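You operate a simulated robot arm through the tools that you are given. There is no shell and no other tool. Be economical: measure what you need, move in short steps, check, and stop when the job is done.

Carry out the task below with a simulated robot arm. There is one attempt and no reset: what you move stays moved.

Task
Finish packing: press the grey lid home, stick down the loose label and both ends of the carton's tape.
Fine: the loose label lies on the teal lid; leave the labels and the tape strip in their trays.

Only the result counts: the job must be done as asked and must still hold three seconds after the hand-in. Knocking over, shifting, dropping, spilling or breaking anything else fails it. Lids that push on must go on centred and level and be pressed home; caps that screw on are set level and turned clockwise until they are tight.

Robot
A 7-joint arm with a two-finger parallel gripper on a trunk, on a base that drives. Base frame: it is fixed to the floor where the robot stands at the start and does not move with it; the origin is under the middle of the robot, x ahead of it, y to its left, z up; the surface under the hand at the start is at about z = 880. Readings come in mm, degrees, newtons and seconds.
Its first joint turns from -166.0 to 166.0 degrees. Places, roughly: left carton flap [600, 600, 1000]; right carton flap [600, 500, 1000]. Payload 4.4 kg.
The tool frame sits at the grasp point between the pads (the TCP): z along the fingers, y along the line on which they close. The tips reach 23 mm beyond it. The gripper opens to 94 mm. The fingers are 38 mm wide and 10 mm thick; the gripper's body (54 by 96 mm) begins 39 mm behind the TCP.
Orientation is that of the tool frame in the base frame, as a unit quaternion [x, y, z, w]. With the fingers straight down and closing along the base's y, the tool's x points along the base's -x, its y along +y and its z along -z.

Tools
- The arm moves only by the tool send_rows. Its arguments are lists of equal length, an entry for each row: "claw": the gripper command, from -1 (fully open) to 1 (shut), values between in proportion; "dp": the shift along the base's x, y, z in m, a list of three; "rot": the turn, a rotation vector about the base's x, y, z in degrees, a list of three. In form: {"claw": [claw, ...], "dp": [[tx, ty, tz], ...], "rot": [[wx, wy, wz], ...]}. A call has 1 to 12 rows; each row shifts and turns the commanded pose from where the row before left it. Rows are played at 5 a second. More than 50 mm and 8.6 degrees between two rows, or a gripper value outside its range, and nothing of the call is played. Where a pose cannot be reached the arm comes as near as it can. A force on the tool above 40 N (or 10 N above the force at the start of the call, whichever is more), or a blocked arm, ends the call early, and 0.2 s more pass. Each finger travels about 108 mm/s and halts on what it meets, pressing with about 23 N; the grip force reading is that of the motor and also rises with nothing between the fingers. The clock runs only during rows and for 0.2 s after the last one: add rows that do not move to give the fingers time. The reply holds the time, the measured pose of the TCP, the force on the tool along the base axes, the opening and the grip force, in the units named above and with some noise, with the torque about the TCP (base axes, N m) and any sound that the robot's microphone picked up.
- Cameras (640 x 400 px; columns grow to the right, rows downward): "scene" is now at [183.6, 235.1, 1459]; the picture's right is [-0.00, -1.00, 0.00], its down [-0.66, 0.00, -0.75] and it looks along [0.75, -0.00, -0.66] (base axes); focal length 250 px, centre (320, 200). "wrist" rides on the gripper at [86, 16, -74] in the tool frame; the picture's right is [-0.18, 0.98, 0.00], its down [-0.58, -0.11, -0.81] and it looks along [-0.79, -0.15, 0.59] (tool axes); focal length 243 px, centre (320, 200). There is no depth. A picture from a camera that has moved, and an enlarged one, comes with that camera's place and axes in the base frame and with its lens.
- get_image(camera): a new picture of that camera. No time passes.
- steer(legs): drives the robot by 1 to 6 legs, each [ahead, left, turn to the left] in mm, mm and degrees, along the robot's own axes; the way and the turn of a leg run together, so that a leg with both is an arc; at most 1500 mm and 180 degrees a leg. The arm and the cameras ride along, it lands a little off, and it stops where it bumps. It gives what a move gives.
- aim_head(pan, tilt): turns the head with the scene camera to pan (to the left, within 120 degrees either way) and tilt (down, from -29 to 69), counted from straight ahead of the robot. It gives what a move gives.
- close_up(camera, box): a new picture of the part [left, top, right, bottom] of that camera's present view, enlarged. No time passes.
- close_job(): hands the job in; it is judged then, once.

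Work in short steps. Places have to be worked out from the pictures, the camera data and where the tool is seen: move nearer, look again, correct. Check each grasp and each placing, and mend what went wrong. You have 120 turns and 82 pictures in all, those below and enlarged ones among them. Open the gripper and draw the arm clear of the work before you hand the job in, unless the task says otherwise; then end with one line.

The tools are called after ">>>" as a command line: name --argument value ..., lists and objects as JSON in quotes. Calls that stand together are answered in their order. send_rows: Moves the arm, as the interface text tells. Its arguments: {"type":"object","properties":{"claw":{"type":"array"},"dp":{"type":"array"},"rot":{"type":"array"}},"required":["claw","dp","rot"]} The other tools are called the same way: steer (legs) drives the base; aim_head (pan, tilt) turns the head that bears the scene camera; get_image (camera) takes a picture; close_up (camera, box) takes an enlarged picture of a part of a camera's view; close_job () hands the job in.

At the start:

```text
clock: 0.0
ee_pos: [452.5, 307.7, 1257.9]
ee_rot: [-0.001, 1.0, 0.0, 0.001]
force: [-0.2, 0.0, 0.8]
wrist_torque: [0.0, 0.03, 0.0]
width: 93.9
grasp_force: 0.0
robot x, y, heading: [-0.3, -0.2, -0.2]
head pan, tilt: [-0.1, 41.0]
```

scene: 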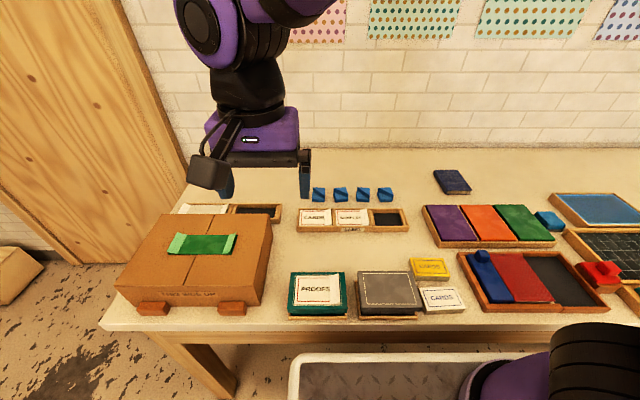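
wrist: 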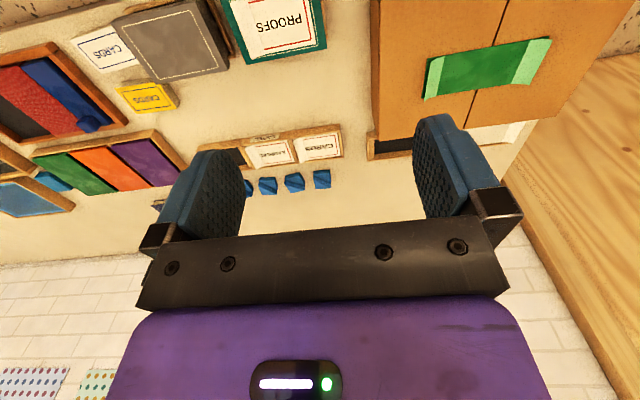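

I see the carton at left with the green tape, teal "PROOFS" box and grey-lidded box in front. I'll enlarge those.

>>> close_up --camera "scene" --box '[270, 240, 480, 330]'

>>> close_up --camera "scene" --box '[100, 190, 300, 320]'

```text
3.05 times, centred on (375, 285) of scene
camera zoom: at [183.6, 235.1, 1459.0], right [0.0, -1.0, 0.0], down [-0.66, 0.0, -0.75], along [0.75, 0.0, -0.66], focal length 763 px, centre (152, -59)
```

zoom: 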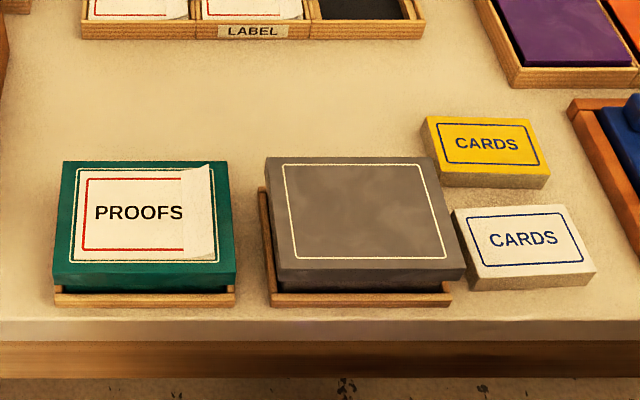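

```text
3.08 times, centred on (200, 255) of scene
camera zoom: at [183.6, 235.1, 1459.0], right [0.0, -1.0, 0.0], down [-0.66, 0.0, -0.75], along [0.75, 0.0, -0.66], focal length 770 px, centre (689, 31)
```

zoom: 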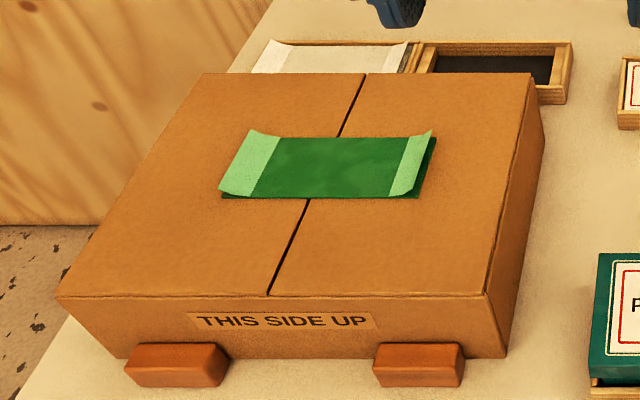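

I want to see the region in front of the robot before backing up, so I tilt the head down.

>>> aim_head --pan 0 --tilt 65

>>> get_image --camera "scene"

```text
clock: 0.9
ee_pos: [452.1, 307.5, 1260.0]
ee_rot: [0.0, 1.0, 0.0, 0.0]
force: [-0.2, -0.1, 0.0]
wrist_torque: [0.02, -0.02, 0.02]
width: 94.0
grasp_force: 0.1
robot x, y, heading: [-2.0, 0.5, 0.3]
head pan, tilt: [0.0, 65.0]
```

```text
77 pictures are left
camera scene: at [160.0, 235.3, 1428.3], right [0.0, -1.0, 0.0], down [-0.91, 0.0, -0.42], along [0.42, 0.0, -0.91], focal length 250 px, centre (320, 200)
```

scene: 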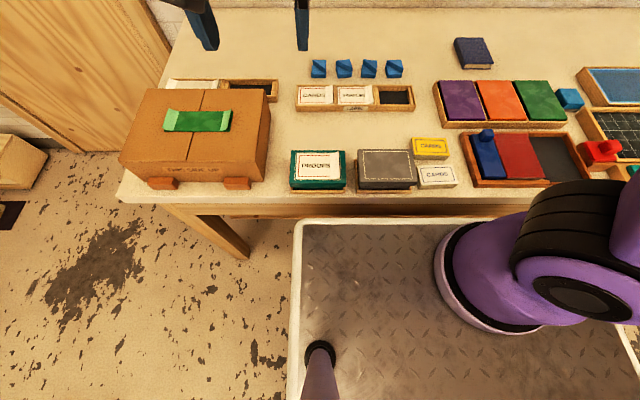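

Combining the scene and wrist views, the tape centre is about (570, 522, 985). The loose ends are near y≈583 and y≈454. I'll move above it with the gripper shut.

>>> send_rows --claw '[1, 1, 1, 1, 1, 1, 1]' --dp '[[0.02, 0.035, -0.012], [0.02, 0.035, -0.012], [0.02, 0.035, -0.012], [0.02, 0.035, -0.012], [0.02, 0.035, -0.012], [0.018, 0.038, -0.012], [0, 0, 0]]' --rot '[[0, 0, 0], [0, 0, 0], [0, 0, 0], [0, 0, 0], [0, 0, 0], [0, 0, 0], [0, 0, 0]]'

>>> aim_head --pan 30 --tilt 41

>>> get_image --camera "wrist"

>>> get_image --camera "scene"

```text
clock: 2.5
ee_pos: [569.5, 521.6, 1186.2]
ee_rot: [-0.001, 1.0, -0.001, 0.0]
force: [-1.0, -0.9, -0.7]
wrist_torque: [0.02, 0.0, 0.02]
width: 0.3
grasp_force: 22.9
robot x, y, heading: [-5.6, -0.3, 0.1]
head pan, tilt: [0.0, 65.0]
```

```text
clock: 3.4
ee_pos: [569.6, 521.9, 1185.5]
ee_rot: [0.0, 1.0, 0.0, 0.0]
force: [-0.6, -0.1, -0.1]
wrist_torque: [0.0, 0.0, 0.01]
width: 0.0
grasp_force: 23.2
robot x, y, heading: [-0.1, 0.8, -0.1]
head pan, tilt: [30.0, 41.0]
```

```text
76 pictures are left
camera wrist: at [483.7, 537.8, 1259.4], right [0.18, 0.98, 0.0], down [0.58, -0.11, 0.81], along [0.79, -0.15, -0.59], focal length 243 px, centre (320, 200)
```

wrist: 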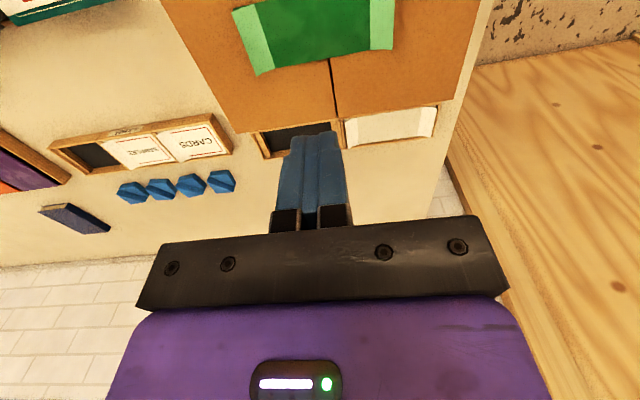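

```text
75 pictures are left
camera scene: at [172.4, 277.5, 1459.0], right [0.5, -0.87, 0.0], down [-0.57, -0.33, -0.75], along [0.65, 0.38, -0.66], focal length 250 px, centre (320, 200)
```

scene: 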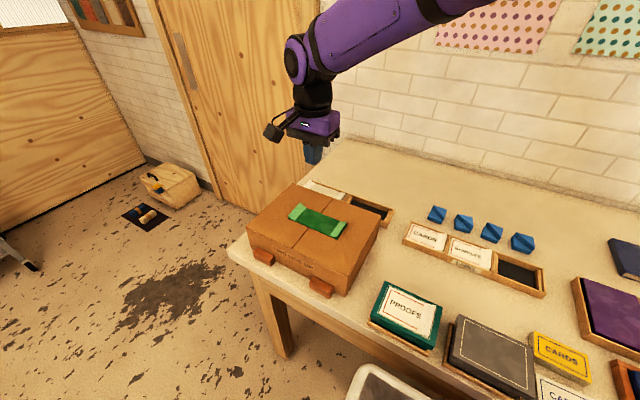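

Both views agree: the tape is centred near (571, 518, ~985), with loose ends around y 579 and y 456. I go over the inner part of the left end and descend close.

>>> send_rows --claw '[1, 1, 1, 1, 1, 1]' --dp '[[0.001, 0.025, -0.04], [0.001, 0.023, -0.04], [0, 0, -0.035], [0, 0, -0.02], [0, 0, -0.01], [0, 0, 0]]' --rot '[[0, 0, 0], [0, 0, 0], [0, 0, 0], [0, 0, 0], [0, 0, 0], [0, 0, 0]]'

>>> close_up --camera "scene" --box '[240, 160, 400, 280]'

```text
clock: 4.8
ee_pos: [571.7, 570.7, 1040.4]
ee_rot: [0.0, 1.0, 0.0, 0.0]
force: [0.0, 0.1, -0.3]
wrist_torque: [0.03, 0.0, -0.01]
width: 0.0
grasp_force: 22.9
robot x, y, heading: [-0.3, -1.9, 0.1]
head pan, tilt: [30.0, 41.0]
```

```text
3.33 times, centred on (320, 220) of scene
camera zoom: at [172.3, 277.5, 1459.0], right [0.5, -0.87, 0.0], down [-0.57, -0.33, -0.75], along [0.65, 0.38, -0.66], focal length 834 px, centre (320, 133)
```

zoom: 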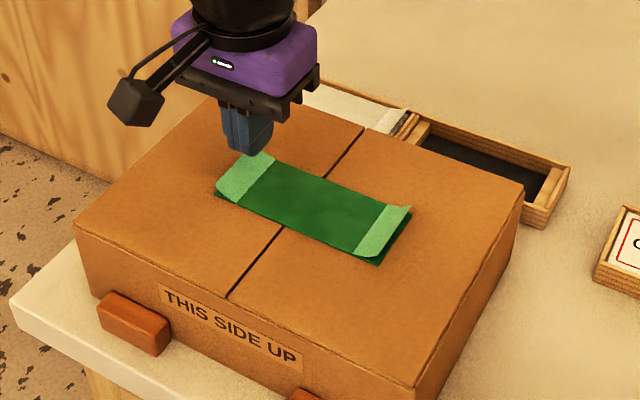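

The tip will land on the left light strip. I lower in small steps until I feel contact.

>>> send_rows --claw '[1, 1, 1, 1, 1, 1, 1]' --dp '[[0, 0, -0.008], [0, 0, -0.006], [0, 0, -0.005], [0, 0, -0.004], [0, 0, -0.004], [0, 0, -0.004], [0, 0, 0]]' --rot '[[0, 0, 0], [0, 0, 0], [0, 0, 0], [0, 0, 0], [0, 0, 0], [0, 0, 0], [0, 0, 0]]'

```text
clock: 6.4
ee_pos: [572.0, 569.3, 1010.2]
ee_rot: [0.001, 1.0, -0.001, -0.001]
force: [-0.4, 0.1, 0.1]
wrist_torque: [0.03, -0.01, -0.02]
width: 0.0
grasp_force: 23.2
robot x, y, heading: [4.6, -1.3, 0.1]
head pan, tilt: [30.0, 41.0]
```

No contact yet at tip z≈987. Continuing down in 3 mm steps.

>>> send_rows --claw '[1, 1, 1, 1, 1, 1]' --dp '[[0, 0, -0.003], [0, 0, -0.003], [0, 0, -0.003], [0, 0, -0.003], [0, 0, -0.003], [0, 0, 0]]' --rot '[[0, 0, 0], [0, 0, 0], [0, 0, 0], [0, 0, 0], [0, 0, 0], [0, 0, 0]]'

>>> close_up --camera "scene" --box '[260, 160, 380, 250]'

```text
clock: 7.8
ee_pos: [570.6, 568.3, 999.2]
ee_rot: [0.0, 1.0, 0.002, 0.002]
force: [0.0, -1.7, 31.6]
wrist_torque: [0.02, 0.08, -0.06]
width: 0.0
grasp_force: 22.9
robot x, y, heading: [-4.3, -1.1, -0.2]
head pan, tilt: [30.0, 41.0]
```

```text
4.44 times, centred on (320, 205) of scene
camera zoom: at [171.5, 276.6, 1459.3], right [0.5, -0.87, 0.0], down [-0.57, -0.33, -0.76], along [0.65, 0.38, -0.66], focal length 1112 px, centre (320, 178)
```

zoom: 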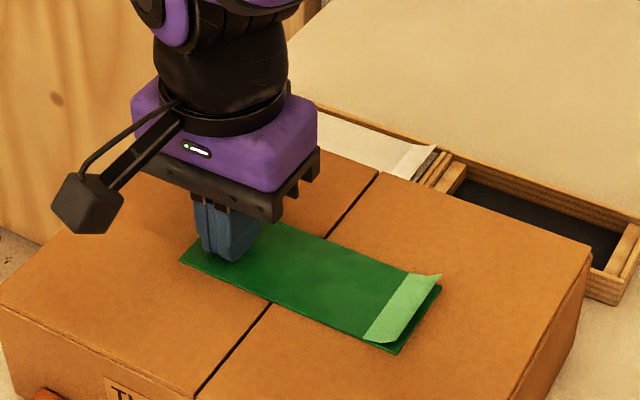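

The left end now lies flat under 31 N, with the surface at z≈977. I lift off and move over toward the right end.

>>> send_rows --claw '[1, 1, 1, 1, 1, 1]' --dp '[[0, 0, 0.02], [0, 0, 0.025], [0, -0.04, 0.0], [0, -0.04, 0], [0, -0.025, 0], [0, 0, 0]]' --rot '[[0, 0, 0], [0, 0, 0], [0, 0, 0], [0, 0, 0], [0, 0, 0], [0, 0, 0]]'

>>> close_up --camera "scene" --box '[260, 160, 380, 250]'

```text
clock: 9.2
ee_pos: [571.1, 458.9, 1040.4]
ee_rot: [0.0, 1.0, 0.0, 0.0]
force: [0.6, -0.5, 1.0]
wrist_torque: [-0.01, 0.0, -0.03]
width: 0.0
grasp_force: 22.9
robot x, y, heading: [-1.7, 3.3, -0.0]
head pan, tilt: [30.0, 41.0]
```

```text
4.44 times, centred on (320, 205) of scene
camera zoom: at [172.4, 277.6, 1459.0], right [0.5, -0.87, 0.0], down [-0.57, -0.33, -0.75], along [0.65, 0.38, -0.66], focal length 1112 px, centre (320, 178)
```

zoom: 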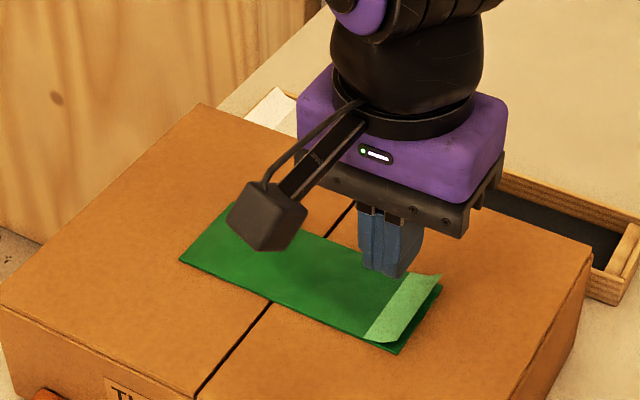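

Left end stayed down. The right strip is a little further right than the tip, so I shift 8 mm and press down.

>>> send_rows --claw '[1, 1, 1, 1, 1, 1]' --dp '[[0, -0.007, -0.008], [0, 0, -0.01], [0, 0, -0.006], [0, 0, -0.006], [0, 0, -0.004], [0, 0, 0]]' --rot '[[0, 0, 0], [0, 0, 0], [0, 0, 0], [0, 0, 0], [0, 0, 0], [0, 0, 0]]'

>>> send_rows --claw '[1, 1, 1, 1]' --dp '[[0, 0, -0.003], [0, 0, -0.003], [0, 0, -0.003], [0, 0, 0]]' --rot '[[0, 0, 0], [0, 0, 0], [0, 0, 0], [0, 0, 0]]'

>>> close_up --camera "scene" --box '[260, 160, 380, 250]'

```text
clock: 10.6
ee_pos: [572.0, 456.4, 1006.4]
ee_rot: [0.0, 1.0, 0.001, 0.0]
force: [0.5, 0.0, -0.3]
wrist_torque: [-0.01, -0.02, 0.0]
width: 0.0
grasp_force: 23.4
robot x, y, heading: [-2.6, 3.2, -0.0]
head pan, tilt: [30.0, 41.0]
```

```text
clock: 11.6
ee_pos: [571.3, 455.6, 999.8]
ee_rot: [0.0, 1.0, 0.001, 0.002]
force: [-1.1, -0.7, 24.5]
wrist_torque: [-0.03, 0.03, 0.05]
width: 0.0
grasp_force: 22.8
robot x, y, heading: [1.0, 2.6, -0.0]
head pan, tilt: [30.0, 41.0]
```

```text
4.44 times, centred on (320, 205) of scene
camera zoom: at [171.6, 276.9, 1459.2], right [0.5, -0.87, 0.0], down [-0.57, -0.33, -0.76], along [0.65, 0.38, -0.66], focal length 1112 px, centre (320, 178)
```

zoom: 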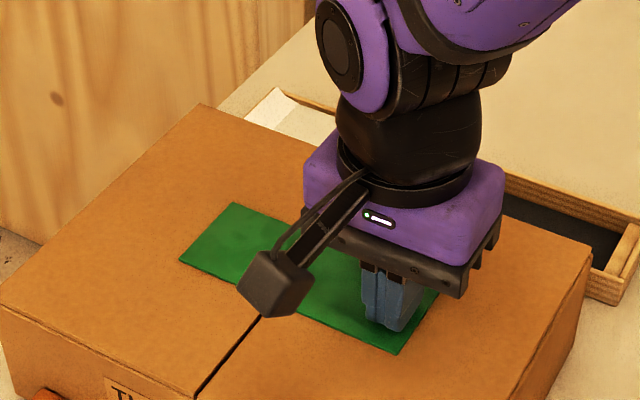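

Both ends look flat with the whole tape dark green. I lift well clear and pull in toward the boxes, then check.

>>> send_rows --claw '[1, 1, 1, 1, 1, 1, 1, 1]' --dp '[[0, 0, 0.03], [0, 0, 0.045], [0, 0, 0.045], [0, 0, 0.045], [0, 0, 0.045], [0, -0.045, 0.01], [0, -0.045, 0], [0, 0, 0]]' --rot '[[0, 0, 0], [0, 0, 0], [0, 0, 0], [0, 0, 0], [0, 0, 0], [0, 0, 0], [0, 0, 0], [0, 0, 0]]'

>>> close_up --camera "scene" --box '[240, 160, 400, 280]'

```text
clock: 13.4
ee_pos: [572.4, 365.9, 1220.5]
ee_rot: [0.0, 1.0, 0.0, 0.0]
force: [-0.9, -0.1, -1.0]
wrist_torque: [0.01, 0.02, 0.0]
width: 0.0
grasp_force: 23.9
robot x, y, heading: [-1.4, 2.0, -0.1]
head pan, tilt: [30.0, 41.0]
```

```text
3.33 times, centred on (320, 220) of scene
camera zoom: at [172.3, 277.6, 1459.0], right [0.5, -0.87, 0.0], down [-0.57, -0.33, -0.75], along [0.65, 0.38, -0.66], focal length 834 px, centre (320, 133)
```

zoom: 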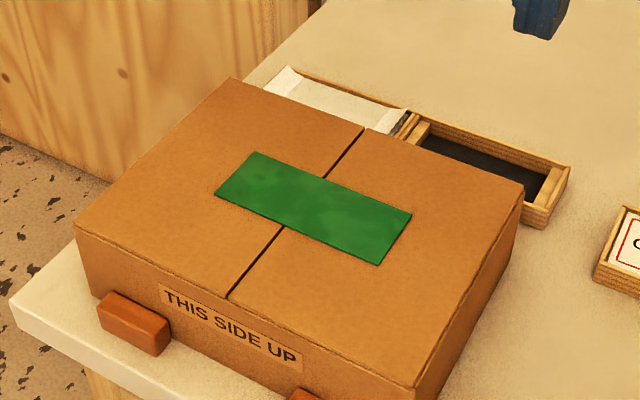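

Tape is down at both ends. Now I back the robot 200 mm so the two front boxes come into working range.

>>> steer --legs '[[-200, 0, 0]]'

>>> aim_head --pan 0 --tilt 35

>>> get_image --camera "scene"

>>> get_image --camera "wrist"

```text
clock: 15.0
ee_pos: [372.0, 367.3, 1219.5]
ee_rot: [-0.002, 1.0, 0.0, 0.0]
force: [0.2, 0.1, -0.1]
wrist_torque: [0.0, -0.03, 0.0]
width: 0.0
grasp_force: 23.7
robot x, y, heading: [-198.5, 0.3, 0.1]
head pan, tilt: [30.0, 41.0]
```

```text
clock: 16.0
ee_pos: [372.6, 368.7, 1220.4]
ee_rot: [-0.001, 1.0, 0.0, 0.0]
force: [0.5, 0.4, -0.2]
wrist_torque: [-0.03, -0.01, 0.0]
width: 0.0
grasp_force: 23.0
robot x, y, heading: [-198.2, 2.1, 0.1]
head pan, tilt: [0.0, 35.0]
```

```text
69 pictures are left
camera scene: at [-12.2, 235.6, 1468.1], right [0.0, -1.0, 0.0], down [-0.57, 0.0, -0.82], along [0.82, 0.0, -0.57], focal length 250 px, centre (320, 200)
```

scene: 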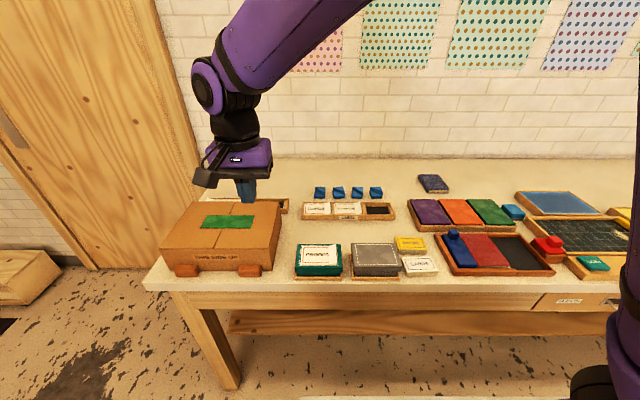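

```text
68 pictures are left
camera wrist: at [285.8, 383.7, 1294.6], right [0.18, 0.98, 0.0], down [0.58, -0.11, 0.81], along [0.79, -0.15, -0.59], focal length 243 px, centre (320, 200)
```

wrist: 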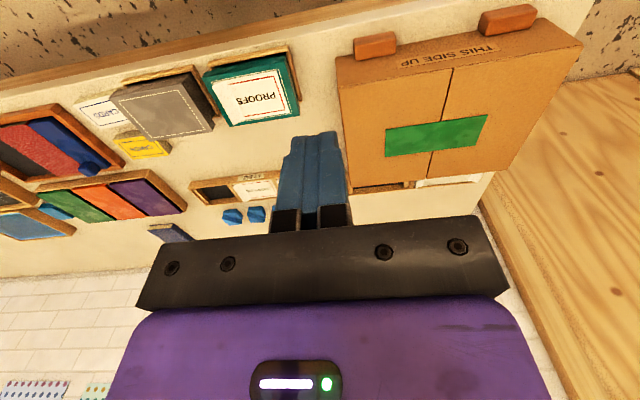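

I enlarge the two boxes in both views to see how the grey lid sits.

>>> close_up --camera "scene" --box '[280, 225, 450, 290]'

>>> close_up --camera "wrist" --box '[70, 40, 310, 170]'

```text
3.76 times, centred on (365, 258) of scene
camera zoom: at [-12.2, 235.6, 1468.1], right [0.0, -1.0, 0.0], down [-0.57, 0.0, -0.82], along [0.82, 0.0, -0.57], focal length 942 px, centre (151, -16)
```

zoom: 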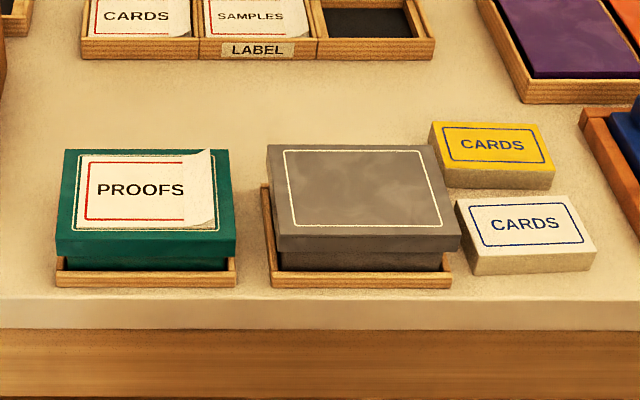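

```text
2.67 times, centred on (190, 105) of wrist
camera zoom: at [285.8, 383.7, 1294.6], right [0.18, 0.98, 0.0], down [0.58, -0.11, 0.81], along [0.79, -0.15, -0.59], focal length 647 px, centre (667, 453)
```

zoom: 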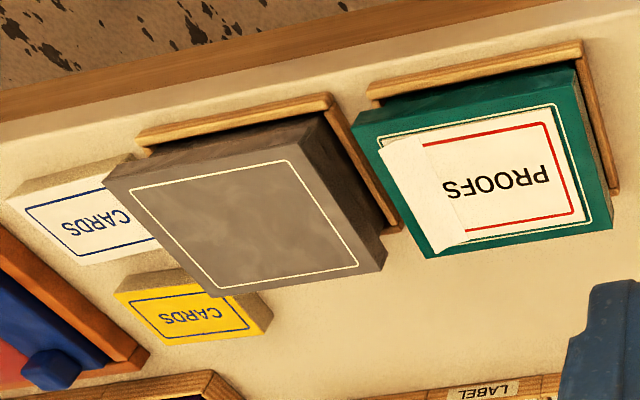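

The grey lid looks raised and perhaps a few mm toward −y. I bring the wrist camera lower to look along its front edge, centre about (485, 65, 920).

>>> send_rows --claw '[1, 1, 1, 1, 1, 1, 1]' --dp '[[0, -0.045, -0.02], [0, -0.045, -0.02], [0, -0.045, -0.02], [0, -0.045, -0.02], [0, 0, -0.045], [0, 0, -0.045], [0, 0, -0.04]]' --rot '[[0, 0, 0], [0, 0, 0], [0, 0, 0], [0, 0, 0], [0, 0, 0], [0, 0, 0], [0, 0, 0]]'

>>> get_image --camera "wrist"

```text
clock: 17.6
ee_pos: [371.1, 185.9, 1011.4]
ee_rot: [-0.001, 1.0, 0.001, 0.0]
force: [0.0, -0.5, 0.7]
wrist_torque: [0.03, -0.06, 0.01]
width: 0.0
grasp_force: 22.9
robot x, y, heading: [-201.3, 3.4, 0.1]
head pan, tilt: [0.0, 35.0]
```

```text
65 pictures are left
camera wrist: at [285.3, 201.9, 1086.4], right [0.18, 0.98, 0.0], down [0.58, -0.11, 0.81], along [0.79, -0.15, -0.59], focal length 243 px, centre (320, 200)
```

wrist: 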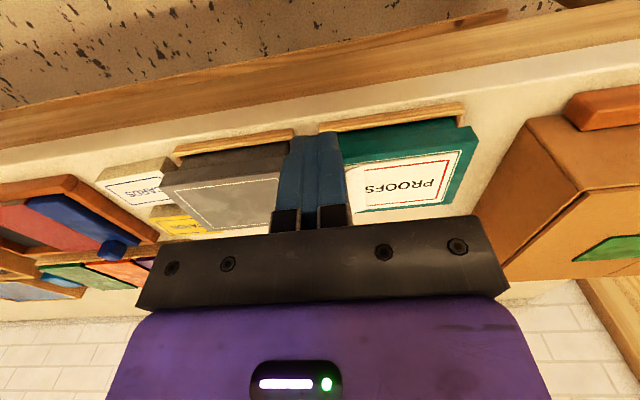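

>>> close_up --camera "wrist" --box '[90, 90, 490, 240]'

```text
1.60 times, centred on (290, 165) of wrist
camera zoom: at [285.3, 201.9, 1086.4], right [0.18, 0.98, 0.0], down [0.58, -0.11, 0.81], along [0.79, -0.15, -0.59], focal length 388 px, centre (368, 256)
```

zoom: 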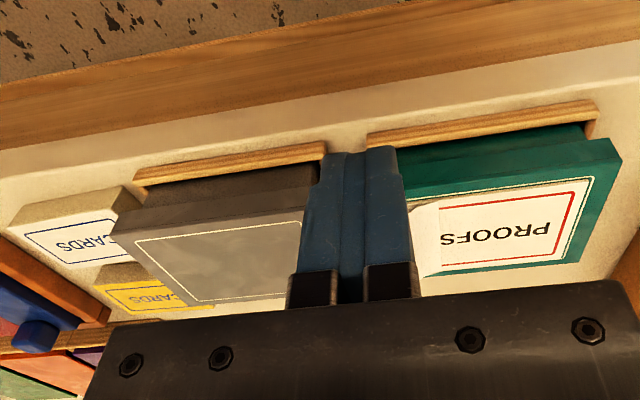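

I need the other side too: I shift the camera to y≈-30 to see the grey lid's +y side.

>>> send_rows --claw '[1, 1, 1, 1, 1, 1]' --dp '[[0, -0.045, 0], [0, -0.045, 0], [0, -0.045, 0], [0, -0.045, 0], [0.0, -0.02, 0], [0, 0, 0]]' --rot '[[0, 0, 0], [0, 0, 0], [0, 0, 0], [0, 0, 0], [0, 0, 0], [0, 0, 0]]'

>>> close_up --camera "wrist" --box '[240, 60, 640, 260]'

>>> close_up --camera "scene" --box '[340, 230, 410, 285]'

```text
clock: 19.0
ee_pos: [369.2, -11.6, 1010.2]
ee_rot: [-0.001, 1.0, -0.001, 0.0]
force: [0.2, -0.1, -0.4]
wrist_torque: [0.02, 0.0, -0.01]
width: 0.0
grasp_force: 23.2
robot x, y, heading: [-200.1, 1.7, 0.2]
head pan, tilt: [0.0, 35.0]
```

```text
1.60 times, centred on (440, 160) of wrist
camera zoom: at [283.6, 4.8, 1084.3], right [0.18, 0.98, 0.0], down [0.58, -0.11, 0.81], along [0.79, -0.15, -0.59], focal length 388 px, centre (128, 264)
```

zoom: 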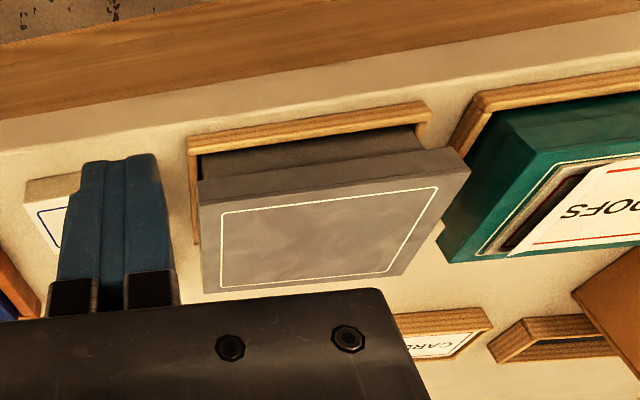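

```text
7.27 times, centred on (375, 258) of scene
camera zoom: at [-12.2, 235.5, 1468.1], right [0.0, -1.0, 0.0], down [-0.57, 0.0, -0.82], along [0.82, 0.0, -0.57], focal length 1820 px, centre (-80, -218)
```

zoom: 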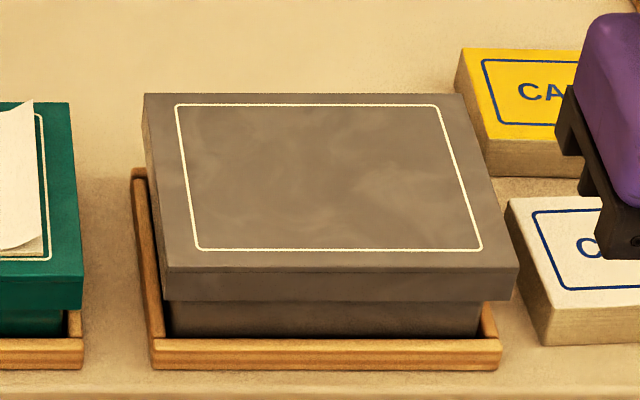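

Triangulating from the lid border in both views, the grey lid centre is about (480, 79, 938). It is square to its box and slightly raised, so I move the closed fingertips above that centre.

>>> send_rows --claw '[1, 1, 1, 1, 1, 1]' --dp '[[0.036, 0.03, 0.01], [0.036, 0.03, 0.0], [0.038, 0.03, 0.0], [0, 0, -0.02], [0, 0, -0.01], [0, 0, 0]]' --rot '[[0, 0, 0], [0, 0, 0], [0, 0, 0], [0, 0, 0], [0, 0, 0], [0, 0, 0]]'

>>> close_up --camera "scene" --box '[330, 220, 420, 285]'

```text
clock: 20.4
ee_pos: [481.1, 77.6, 988.9]
ee_rot: [-0.001, 1.0, 0.0, 0.0]
force: [-0.4, -0.6, 0.6]
wrist_torque: [-0.03, 0.0, 0.0]
width: 0.0
grasp_force: 23.4
robot x, y, heading: [-201.2, 0.5, 0.2]
head pan, tilt: [0.0, 35.0]
```

```text
6.15 times, centred on (375, 252) of scene
camera zoom: at [-12.3, 235.5, 1468.1], right [0.0, -1.0, 0.0], down [-0.57, 0.0, -0.82], along [0.82, 0.0, -0.57], focal length 1540 px, centre (-18, -123)
```

zoom: 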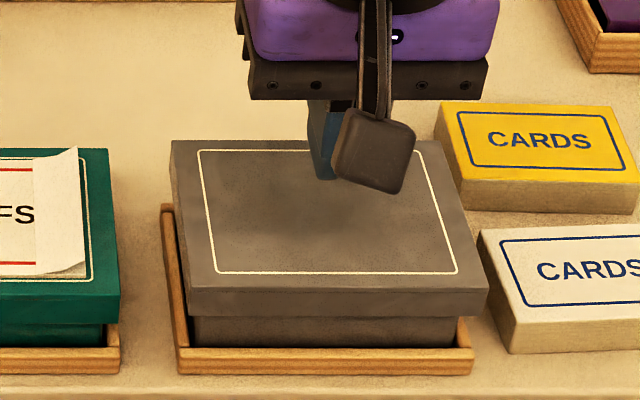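

The tip is lined up with the lid centre. Descending gently until contact.

>>> send_rows --claw '[1, 1, 1, 1, 1, 1, 1, 1]' --dp '[[0, 0, -0.008], [0, 0, -0.006], [0, 0, -0.004], [0, 0, -0.003], [0, 0, -0.003], [0, 0, -0.003], [0, 0, -0.003], [0, 0, 0]]' --rot '[[0, 0, 0], [0, 0, 0], [0, 0, 0], [0, 0, 0], [0, 0, 0], [0, 0, 0], [0, 0, 0], [0, 0, 0]]'

```text
clock: 22.2
ee_pos: [481.5, 77.8, 960.7]
ee_rot: [-0.001, 1.0, 0.0, -0.001]
force: [0.0, 0.2, -0.2]
wrist_torque: [-0.01, 0.03, 0.03]
width: 0.1
grasp_force: 23.1
robot x, y, heading: [-197.6, -5.5, 0.1]
head pan, tilt: [0.0, 35.0]
```

>>> send_rows --claw '[1, 1, 1, 1, 1, 1]' --dp '[[0, 0, -0.002], [0, 0, -0.002], [0, 0, -0.002], [0, 0, -0.002], [0, 0, -0.002], [0, 0, 0]]' --rot '[[0, 0, 0], [0, 0, 0], [0, 0, 0], [0, 0, 0], [0, 0, 0], [0, 0, 0]]'

>>> close_up --camera "scene" --box '[330, 220, 420, 285]'

```text
clock: 23.2
ee_pos: [482.2, 78.6, 956.6]
ee_rot: [-0.001, 1.0, 0.001, 0.001]
force: [-6.4, -2.6, 19.8]
wrist_torque: [-0.05, 0.31, 0.03]
width: 0.0
grasp_force: 22.9
robot x, y, heading: [-196.9, 0.1, 0.3]
head pan, tilt: [0.0, 35.0]
stopped in row 5: the force on the tool passed its limit at 46 N (the readings are from after the stop); the commanded pose is now the measured one
```

```text
6.15 times, centred on (375, 252) of scene
camera zoom: at [-13.2, 235.3, 1468.2], right [0.0, -1.0, 0.0], down [-0.57, 0.0, -0.82], along [0.82, 0.0, -0.57], focal length 1540 px, centre (-18, -123)
```

zoom: 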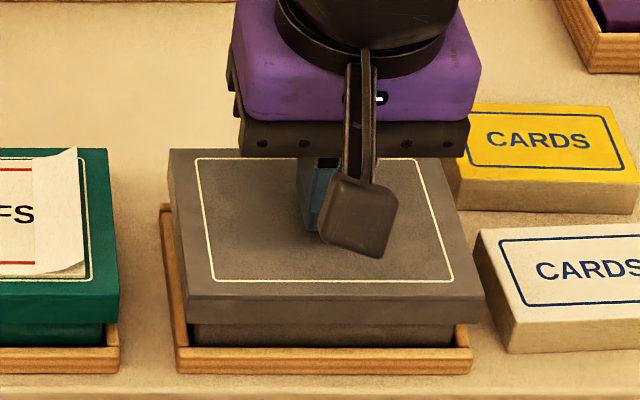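

The grey lid dropped about 4.5 mm and now matches the teal lid's level. I press once more to confirm it's hard down.

>>> send_rows --claw '[1, 1, 1, 1]' --dp '[[0, 0, -0.001], [0, 0, -0.001], [0, 0, -0.001], [0, 0, 0]]' --rot '[[0, 0, 0], [0, 0, 0], [0, 0, 0], [0, 0, 0]]'

```text
clock: 23.7
ee_pos: [482.6, 77.6, 955.4]
ee_rot: [-0.001, 1.0, 0.001, 0.003]
force: [-7.8, -3.5, 21.2]
wrist_torque: [-0.09, 0.42, 0.07]
width: 0.0
grasp_force: 22.4
robot x, y, heading: [-201.7, 1.0, 0.1]
head pan, tilt: [0.0, 35.0]
stopped in row 2: the force on the tool passed its limit at 44 N (the readings are from after the stop); the commanded pose is now the measured one
```

Hard stop at 44 N. I lift and back away to view both lids.

>>> send_rows --claw '[1, 1, 1, 1, 1, 1, 1, 1]' --dp '[[0, 0, 0.02], [0, 0, 0.04], [-0.03, 0, 0.04], [-0.035, -0.03, 0.02], [-0.035, -0.04, 0], [0, -0.04, 0], [0, 0, 0], [0, 0, 0]]' --rot '[[0, 0, 0], [0, 0, 0], [0, 0, 0], [0, 0, 0], [0, 0, 0], [0, 0, 0], [0, 0, 0], [0, 0, 0]]'

>>> close_up --camera "scene" --box '[290, 230, 420, 285]'

>>> get_image --camera "wrist"

```text
refused: row 4 steps farther than a row can; nothing moved
```

```text
4.92 times, centred on (355, 258) of scene
camera zoom: at [-13.3, 235.2, 1468.2], right [0.0, -1.0, 0.0], down [-0.57, 0.0, -0.82], along [0.82, 0.0, -0.57], focal length 1232 px, centre (148, -83)
```

zoom: 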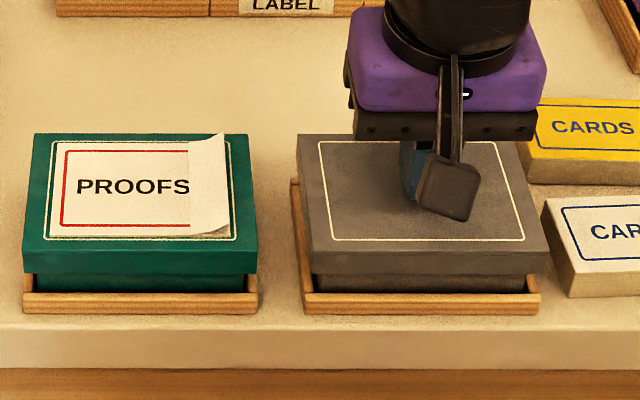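

```text
58 pictures are left
camera wrist: at [396.1, 94.0, 1029.5], right [0.18, 0.98, 0.0], down [0.58, -0.11, 0.81], along [0.8, -0.15, -0.59], focal length 243 px, centre (320, 200)
```

wrist: 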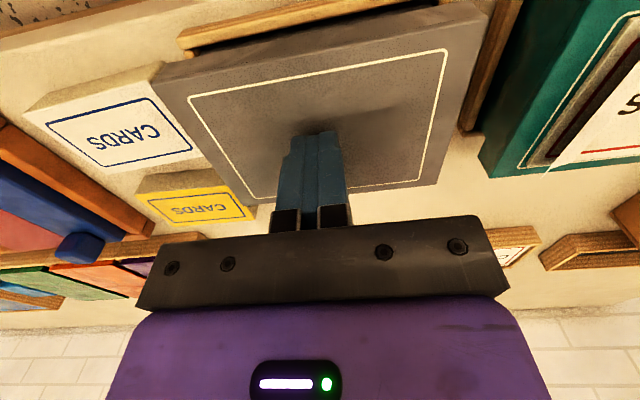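

I lift in smaller steps, then inspect the lid's overhang on both sides.

>>> send_rows --claw '[1, 1, 1, 1, 1, 1, 1, 1]' --dp '[[0, 0, 0.02], [0, 0, 0.04], [-0.025, 0, 0.03], [-0.03, -0.03, 0], [-0.03, -0.035, 0], [-0.025, -0.035, 0], [0, 0, 0], [0, 0, 0]]' --rot '[[0, 0, 0], [0, 0, 0], [0, 0, 0], [0, 0, 0], [0, 0, 0], [0, 0, 0], [0, 0, 0], [0, 0, 0]]'

>>> close_up --camera "scene" --box '[340, 230, 410, 285]'

>>> close_up --camera "wrist" --box '[300, 60, 580, 220]'

```text
clock: 25.5
ee_pos: [370.4, -22.3, 1042.0]
ee_rot: [0.0, 1.0, 0.001, 0.002]
force: [0.1, 0.1, 0.5]
wrist_torque: [0.0, -0.01, -0.02]
width: 0.0
grasp_force: 22.9
robot x, y, heading: [-201.1, 1.3, 0.3]
head pan, tilt: [0.0, 35.0]
```

```text
7.27 times, centred on (375, 258) of scene
camera zoom: at [-12.3, 235.4, 1468.1], right [0.0, -1.0, 0.0], down [-0.57, 0.0, -0.82], along [0.82, 0.0, -0.57], focal length 1820 px, centre (-80, -218)
```

zoom: 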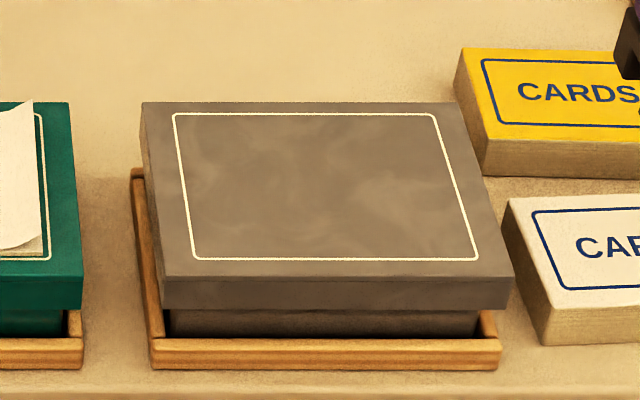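

```text
2.29 times, centred on (440, 140) of wrist
camera zoom: at [283.5, -6.7, 1116.3], right [0.18, 0.98, 0.0], down [0.58, -0.11, 0.81], along [0.8, -0.15, -0.59], focal length 555 px, centre (46, 337)
```

zoom: 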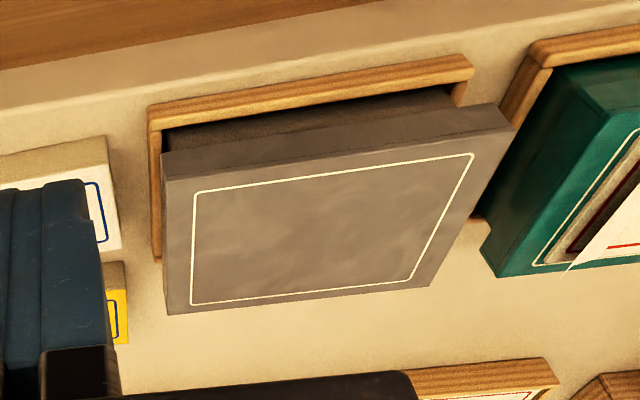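

I need to check the overhang left versus right more precisely, with tight enlargements.

>>> close_up --camera "scene" --box '[355, 265, 405, 285]'

>>> close_up --camera "scene" --box '[290, 265, 350, 285]'

>>> close_up --camera "wrist" --box '[360, 70, 540, 160]'

```text
12.80 times, centred on (380, 275) of scene
camera zoom: at [-12.3, 235.4, 1468.1], right [0.0, -1.0, 0.0], down [-0.57, 0.0, -0.82], along [0.82, 0.0, -0.57], focal length 3203 px, centre (-448, -760)
```

zoom: 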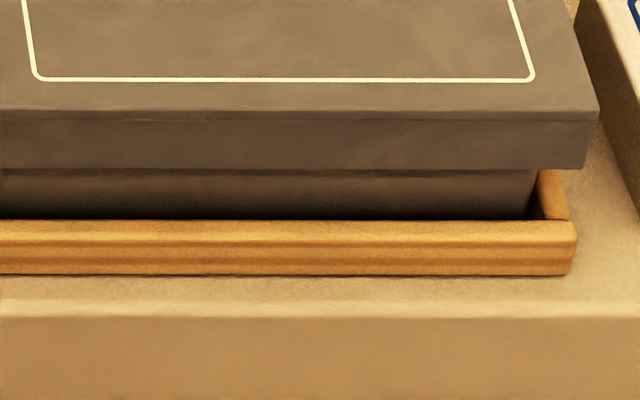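

```text
10.67 times, centred on (320, 275) of scene
camera zoom: at [-12.3, 235.4, 1468.1], right [0.0, -1.0, 0.0], down [-0.57, 0.0, -0.82], along [0.82, 0.0, -0.57], focal length 2669 px, centre (320, -600)
```

zoom: 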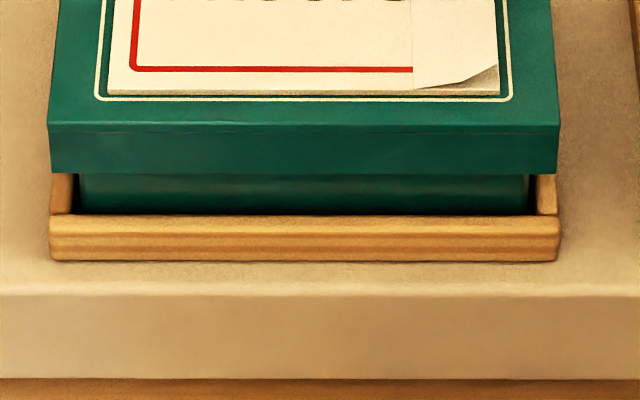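

```text
3.56 times, centred on (450, 115) of wrist
camera zoom: at [283.5, -6.7, 1116.3], right [0.18, 0.98, 0.0], down [0.58, -0.11, 0.81], along [0.8, -0.15, -0.59], focal length 863 px, centre (-142, 502)
```

zoom: 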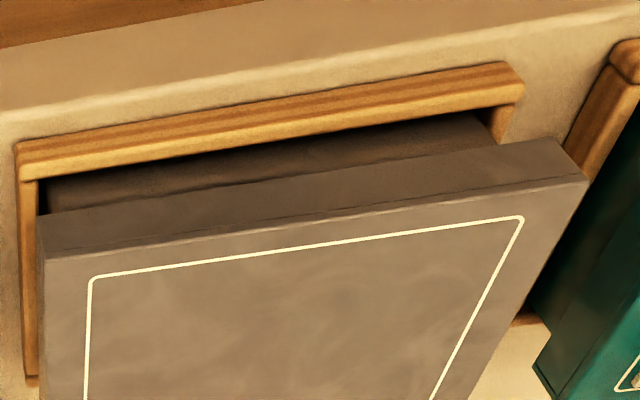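

The clearly visible overhangs are about 9 mm on both sides, so the grey lid is centred and at the teal lid's level. Next is the label flap near (479, 200, 936); I move above it.

>>> send_rows --claw '[1, 1, 1, 1, 1, 1, 1, 1, 1]' --dp '[[0.018, 0.037, 0], [0.018, 0.037, 0], [0.018, 0.037, 0], [0.018, 0.037, 0], [0.018, 0.037, 0], [0.019, 0.038, 0], [0, 0, -0.03], [0, 0, -0.015], [0, 0, 0]]' --rot '[[0, 0, 0], [0, 0, 0], [0, 0, 0], [0, 0, 0], [0, 0, 0], [0, 0, 0], [0, 0, 0], [0, 0, 0], [0, 0, 0]]'

>>> close_up --camera "scene" --box '[285, 225, 365, 285]'

>>> get_image --camera "wrist"

```text
clock: 27.5
ee_pos: [484.6, 202.1, 1001.0]
ee_rot: [-0.002, 1.0, 0.001, 0.002]
force: [0.3, 0.1, -0.4]
wrist_torque: [0.03, 0.0, -0.01]
width: 0.2
grasp_force: 23.0
robot x, y, heading: [-200.7, 0.7, -0.1]
head pan, tilt: [0.0, 35.0]
```

```text
6.67 times, centred on (325, 255) of scene
camera zoom: at [-12.4, 235.4, 1468.1], right [0.0, -1.0, 0.0], down [-0.57, 0.0, -0.82], along [0.82, 0.0, -0.57], focal length 1668 px, centre (287, -167)
```

zoom: 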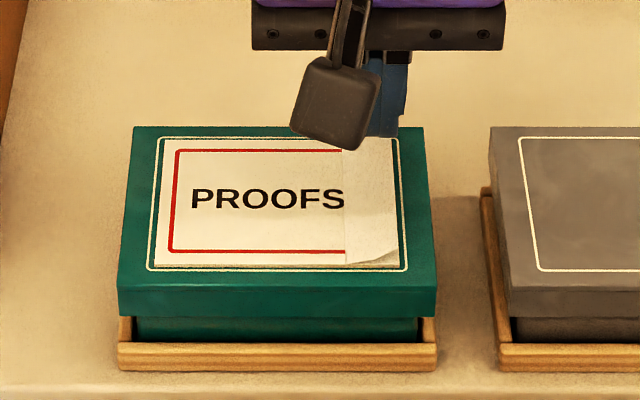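

```text
51 pictures are left
camera wrist: at [396.6, 217.7, 1074.6], right [0.18, 0.98, 0.0], down [0.58, -0.11, 0.81], along [0.8, -0.15, -0.59], focal length 243 px, centre (320, 200)
```

wrist: 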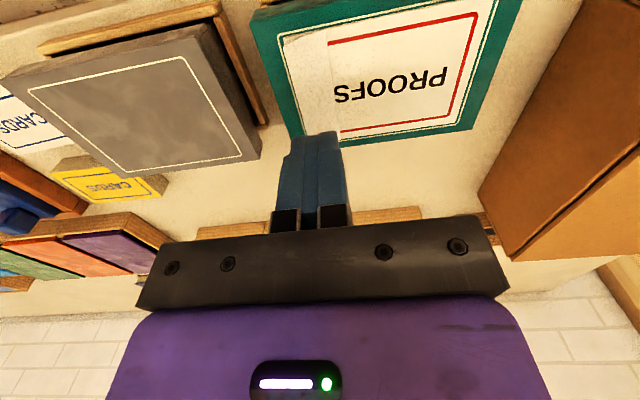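

The tip sits slightly outboard of the flap centre. I shift 5 mm to +y and descend; contact should come near TCP z≈957.

>>> send_rows --claw '[1, 1, 1, 1, 1, 1, 1]' --dp '[[-0.003, 0.005, -0.012], [0, 0, -0.012], [0, 0, -0.008], [0, 0, -0.004], [0, 0, -0.003], [0, 0, -0.002], [0, 0, 0]]' --rot '[[0, 0, 0], [0, 0, 0], [0, 0, 0], [0, 0, 0], [0, 0, 0], [0, 0, 0], [0, 0, 0]]'

>>> send_rows --claw '[1, 1, 1, 1]' --dp '[[0, 0, -0.002], [0, 0, -0.002], [0, 0, -0.002], [0, 0, 0]]' --rot '[[0, 0, 0], [0, 0, 0], [0, 0, 0], [0, 0, 0]]'

>>> close_up --camera "scene" --box '[285, 225, 365, 285]'

```text
clock: 29.1
ee_pos: [479.3, 208.3, 958.1]
ee_rot: [-0.001, 1.0, 0.001, 0.003]
force: [-1.1, 0.0, 0.6]
wrist_torque: [0.0, 0.06, -0.03]
width: 0.0
grasp_force: 22.9
robot x, y, heading: [-202.1, -2.0, 0.1]
head pan, tilt: [0.0, 35.0]
```

```text
clock: 29.9
ee_pos: [480.3, 206.6, 957.3]
ee_rot: [0.0, 1.0, 0.003, 0.006]
force: [-6.9, -2.1, 23.3]
wrist_torque: [-0.04, 0.33, 0.1]
width: 0.3
grasp_force: 23.2
robot x, y, heading: [-198.3, -4.3, -0.0]
head pan, tilt: [0.0, 35.0]
stopped in row 3: the force on the tool passed its limit at 45 N (the readings are from after the stop); the commanded pose is now the measured one
```

```text
6.67 times, centred on (325, 255) of scene
camera zoom: at [-13.3, 235.1, 1468.3], right [0.0, -1.0, 0.0], down [-0.57, 0.0, -0.82], along [0.82, 0.0, -0.57], focal length 1668 px, centre (287, -167)
```

zoom: 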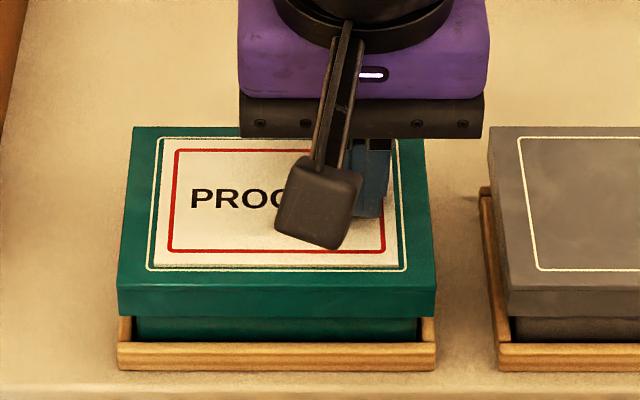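

The label now lies flat with its full red border showing. I lift straight off, retreat, and check everything.

>>> send_rows --claw '[1, 1, 1, 1, 1, 1, 0, -1, -1]' --dp '[[0, 0, 0.015], [0, 0, 0.04], [0, 0, 0.045], [0, 0, 0.045], [0, 0, 0.045], [-0.03, 0.02, 0.03], [-0.03, 0.03, 0.02], [-0.03, 0.03, 0], [0, 0, 0]]' --rot '[[0, 0, 0], [0, 0, 0], [0, 0, 0], [0, 0, 0], [0, 0, 0], [0, 0, 0], [0, 0, 0], [0, 0, 0], [0, 0, 0]]'

>>> get_image --camera "scene"

>>> close_up --camera "scene" --box '[285, 225, 445, 285]'

>>> close_up --camera "scene" --box '[150, 190, 290, 280]'

>>> get_image --camera "wrist"

```text
clock: 31.9
ee_pos: [391.6, 286.9, 1193.4]
ee_rot: [-0.001, 1.0, 0.002, 0.005]
force: [0.0, 0.7, 0.0]
wrist_torque: [-0.03, -0.02, -0.01]
width: 94.1
grasp_force: 0.2
robot x, y, heading: [-198.2, -2.0, 0.1]
head pan, tilt: [0.0, 35.0]
```

```text
49 pictures are left
camera scene: at [-12.3, 235.4, 1468.1], right [0.0, -1.0, 0.0], down [-0.57, 0.0, -0.82], along [0.82, 0.0, -0.57], focal length 250 px, centre (320, 200)
```

scene: 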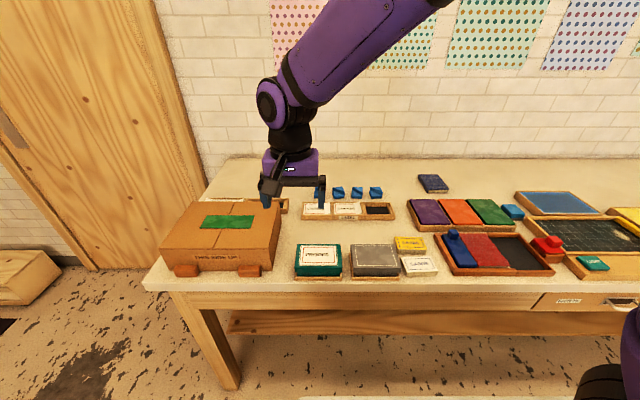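

```text
4.00 times, centred on (365, 255) of scene
camera zoom: at [-12.3, 235.4, 1468.1], right [0.0, -1.0, 0.0], down [-0.57, 0.0, -0.82], along [0.82, 0.0, -0.57], focal length 1001 px, centre (140, -20)
```

zoom: 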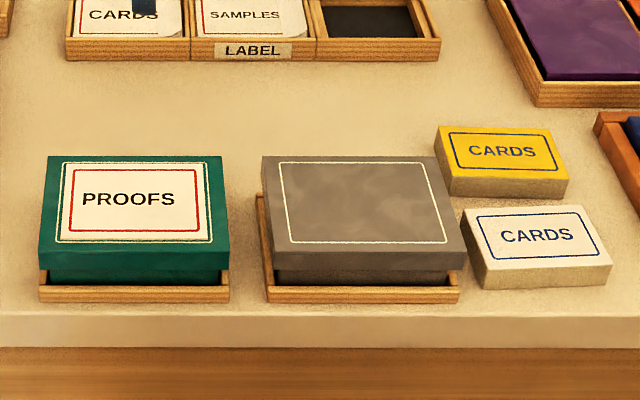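

```text
4.44 times, centred on (220, 235) of scene
camera zoom: at [-12.3, 235.4, 1468.1], right [0.0, -1.0, 0.0], down [-0.57, 0.0, -0.82], along [0.82, 0.0, -0.57], focal length 1112 px, centre (764, 44)
```

zoom: 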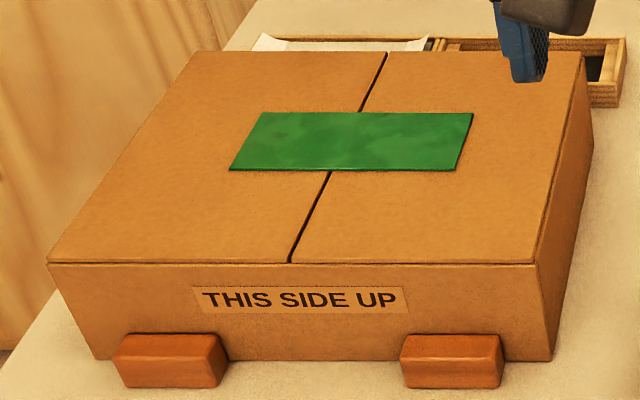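

```text
46 pictures are left
camera wrist: at [304.6, 302.3, 1267.6], right [0.18, 0.98, 0.01], down [0.57, -0.11, 0.81], along [0.8, -0.14, -0.59], focal length 243 px, centre (320, 200)
```

wrist: 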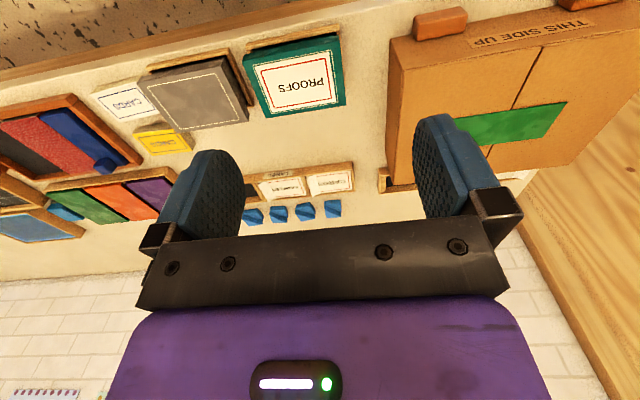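

All parts check out: the tape is flat at both ends, the label is flat on the teal lid, and the grey lid is home and level. Nothing else has moved and the arm is clear with the gripper open, so I hand in.

>>> close_job

```text
The job is handed in.
```

The grey lid is pressed home, the loose label is stuck down on the teal lid, and both ends of the carton's tape are stuck down; the job is handed in.
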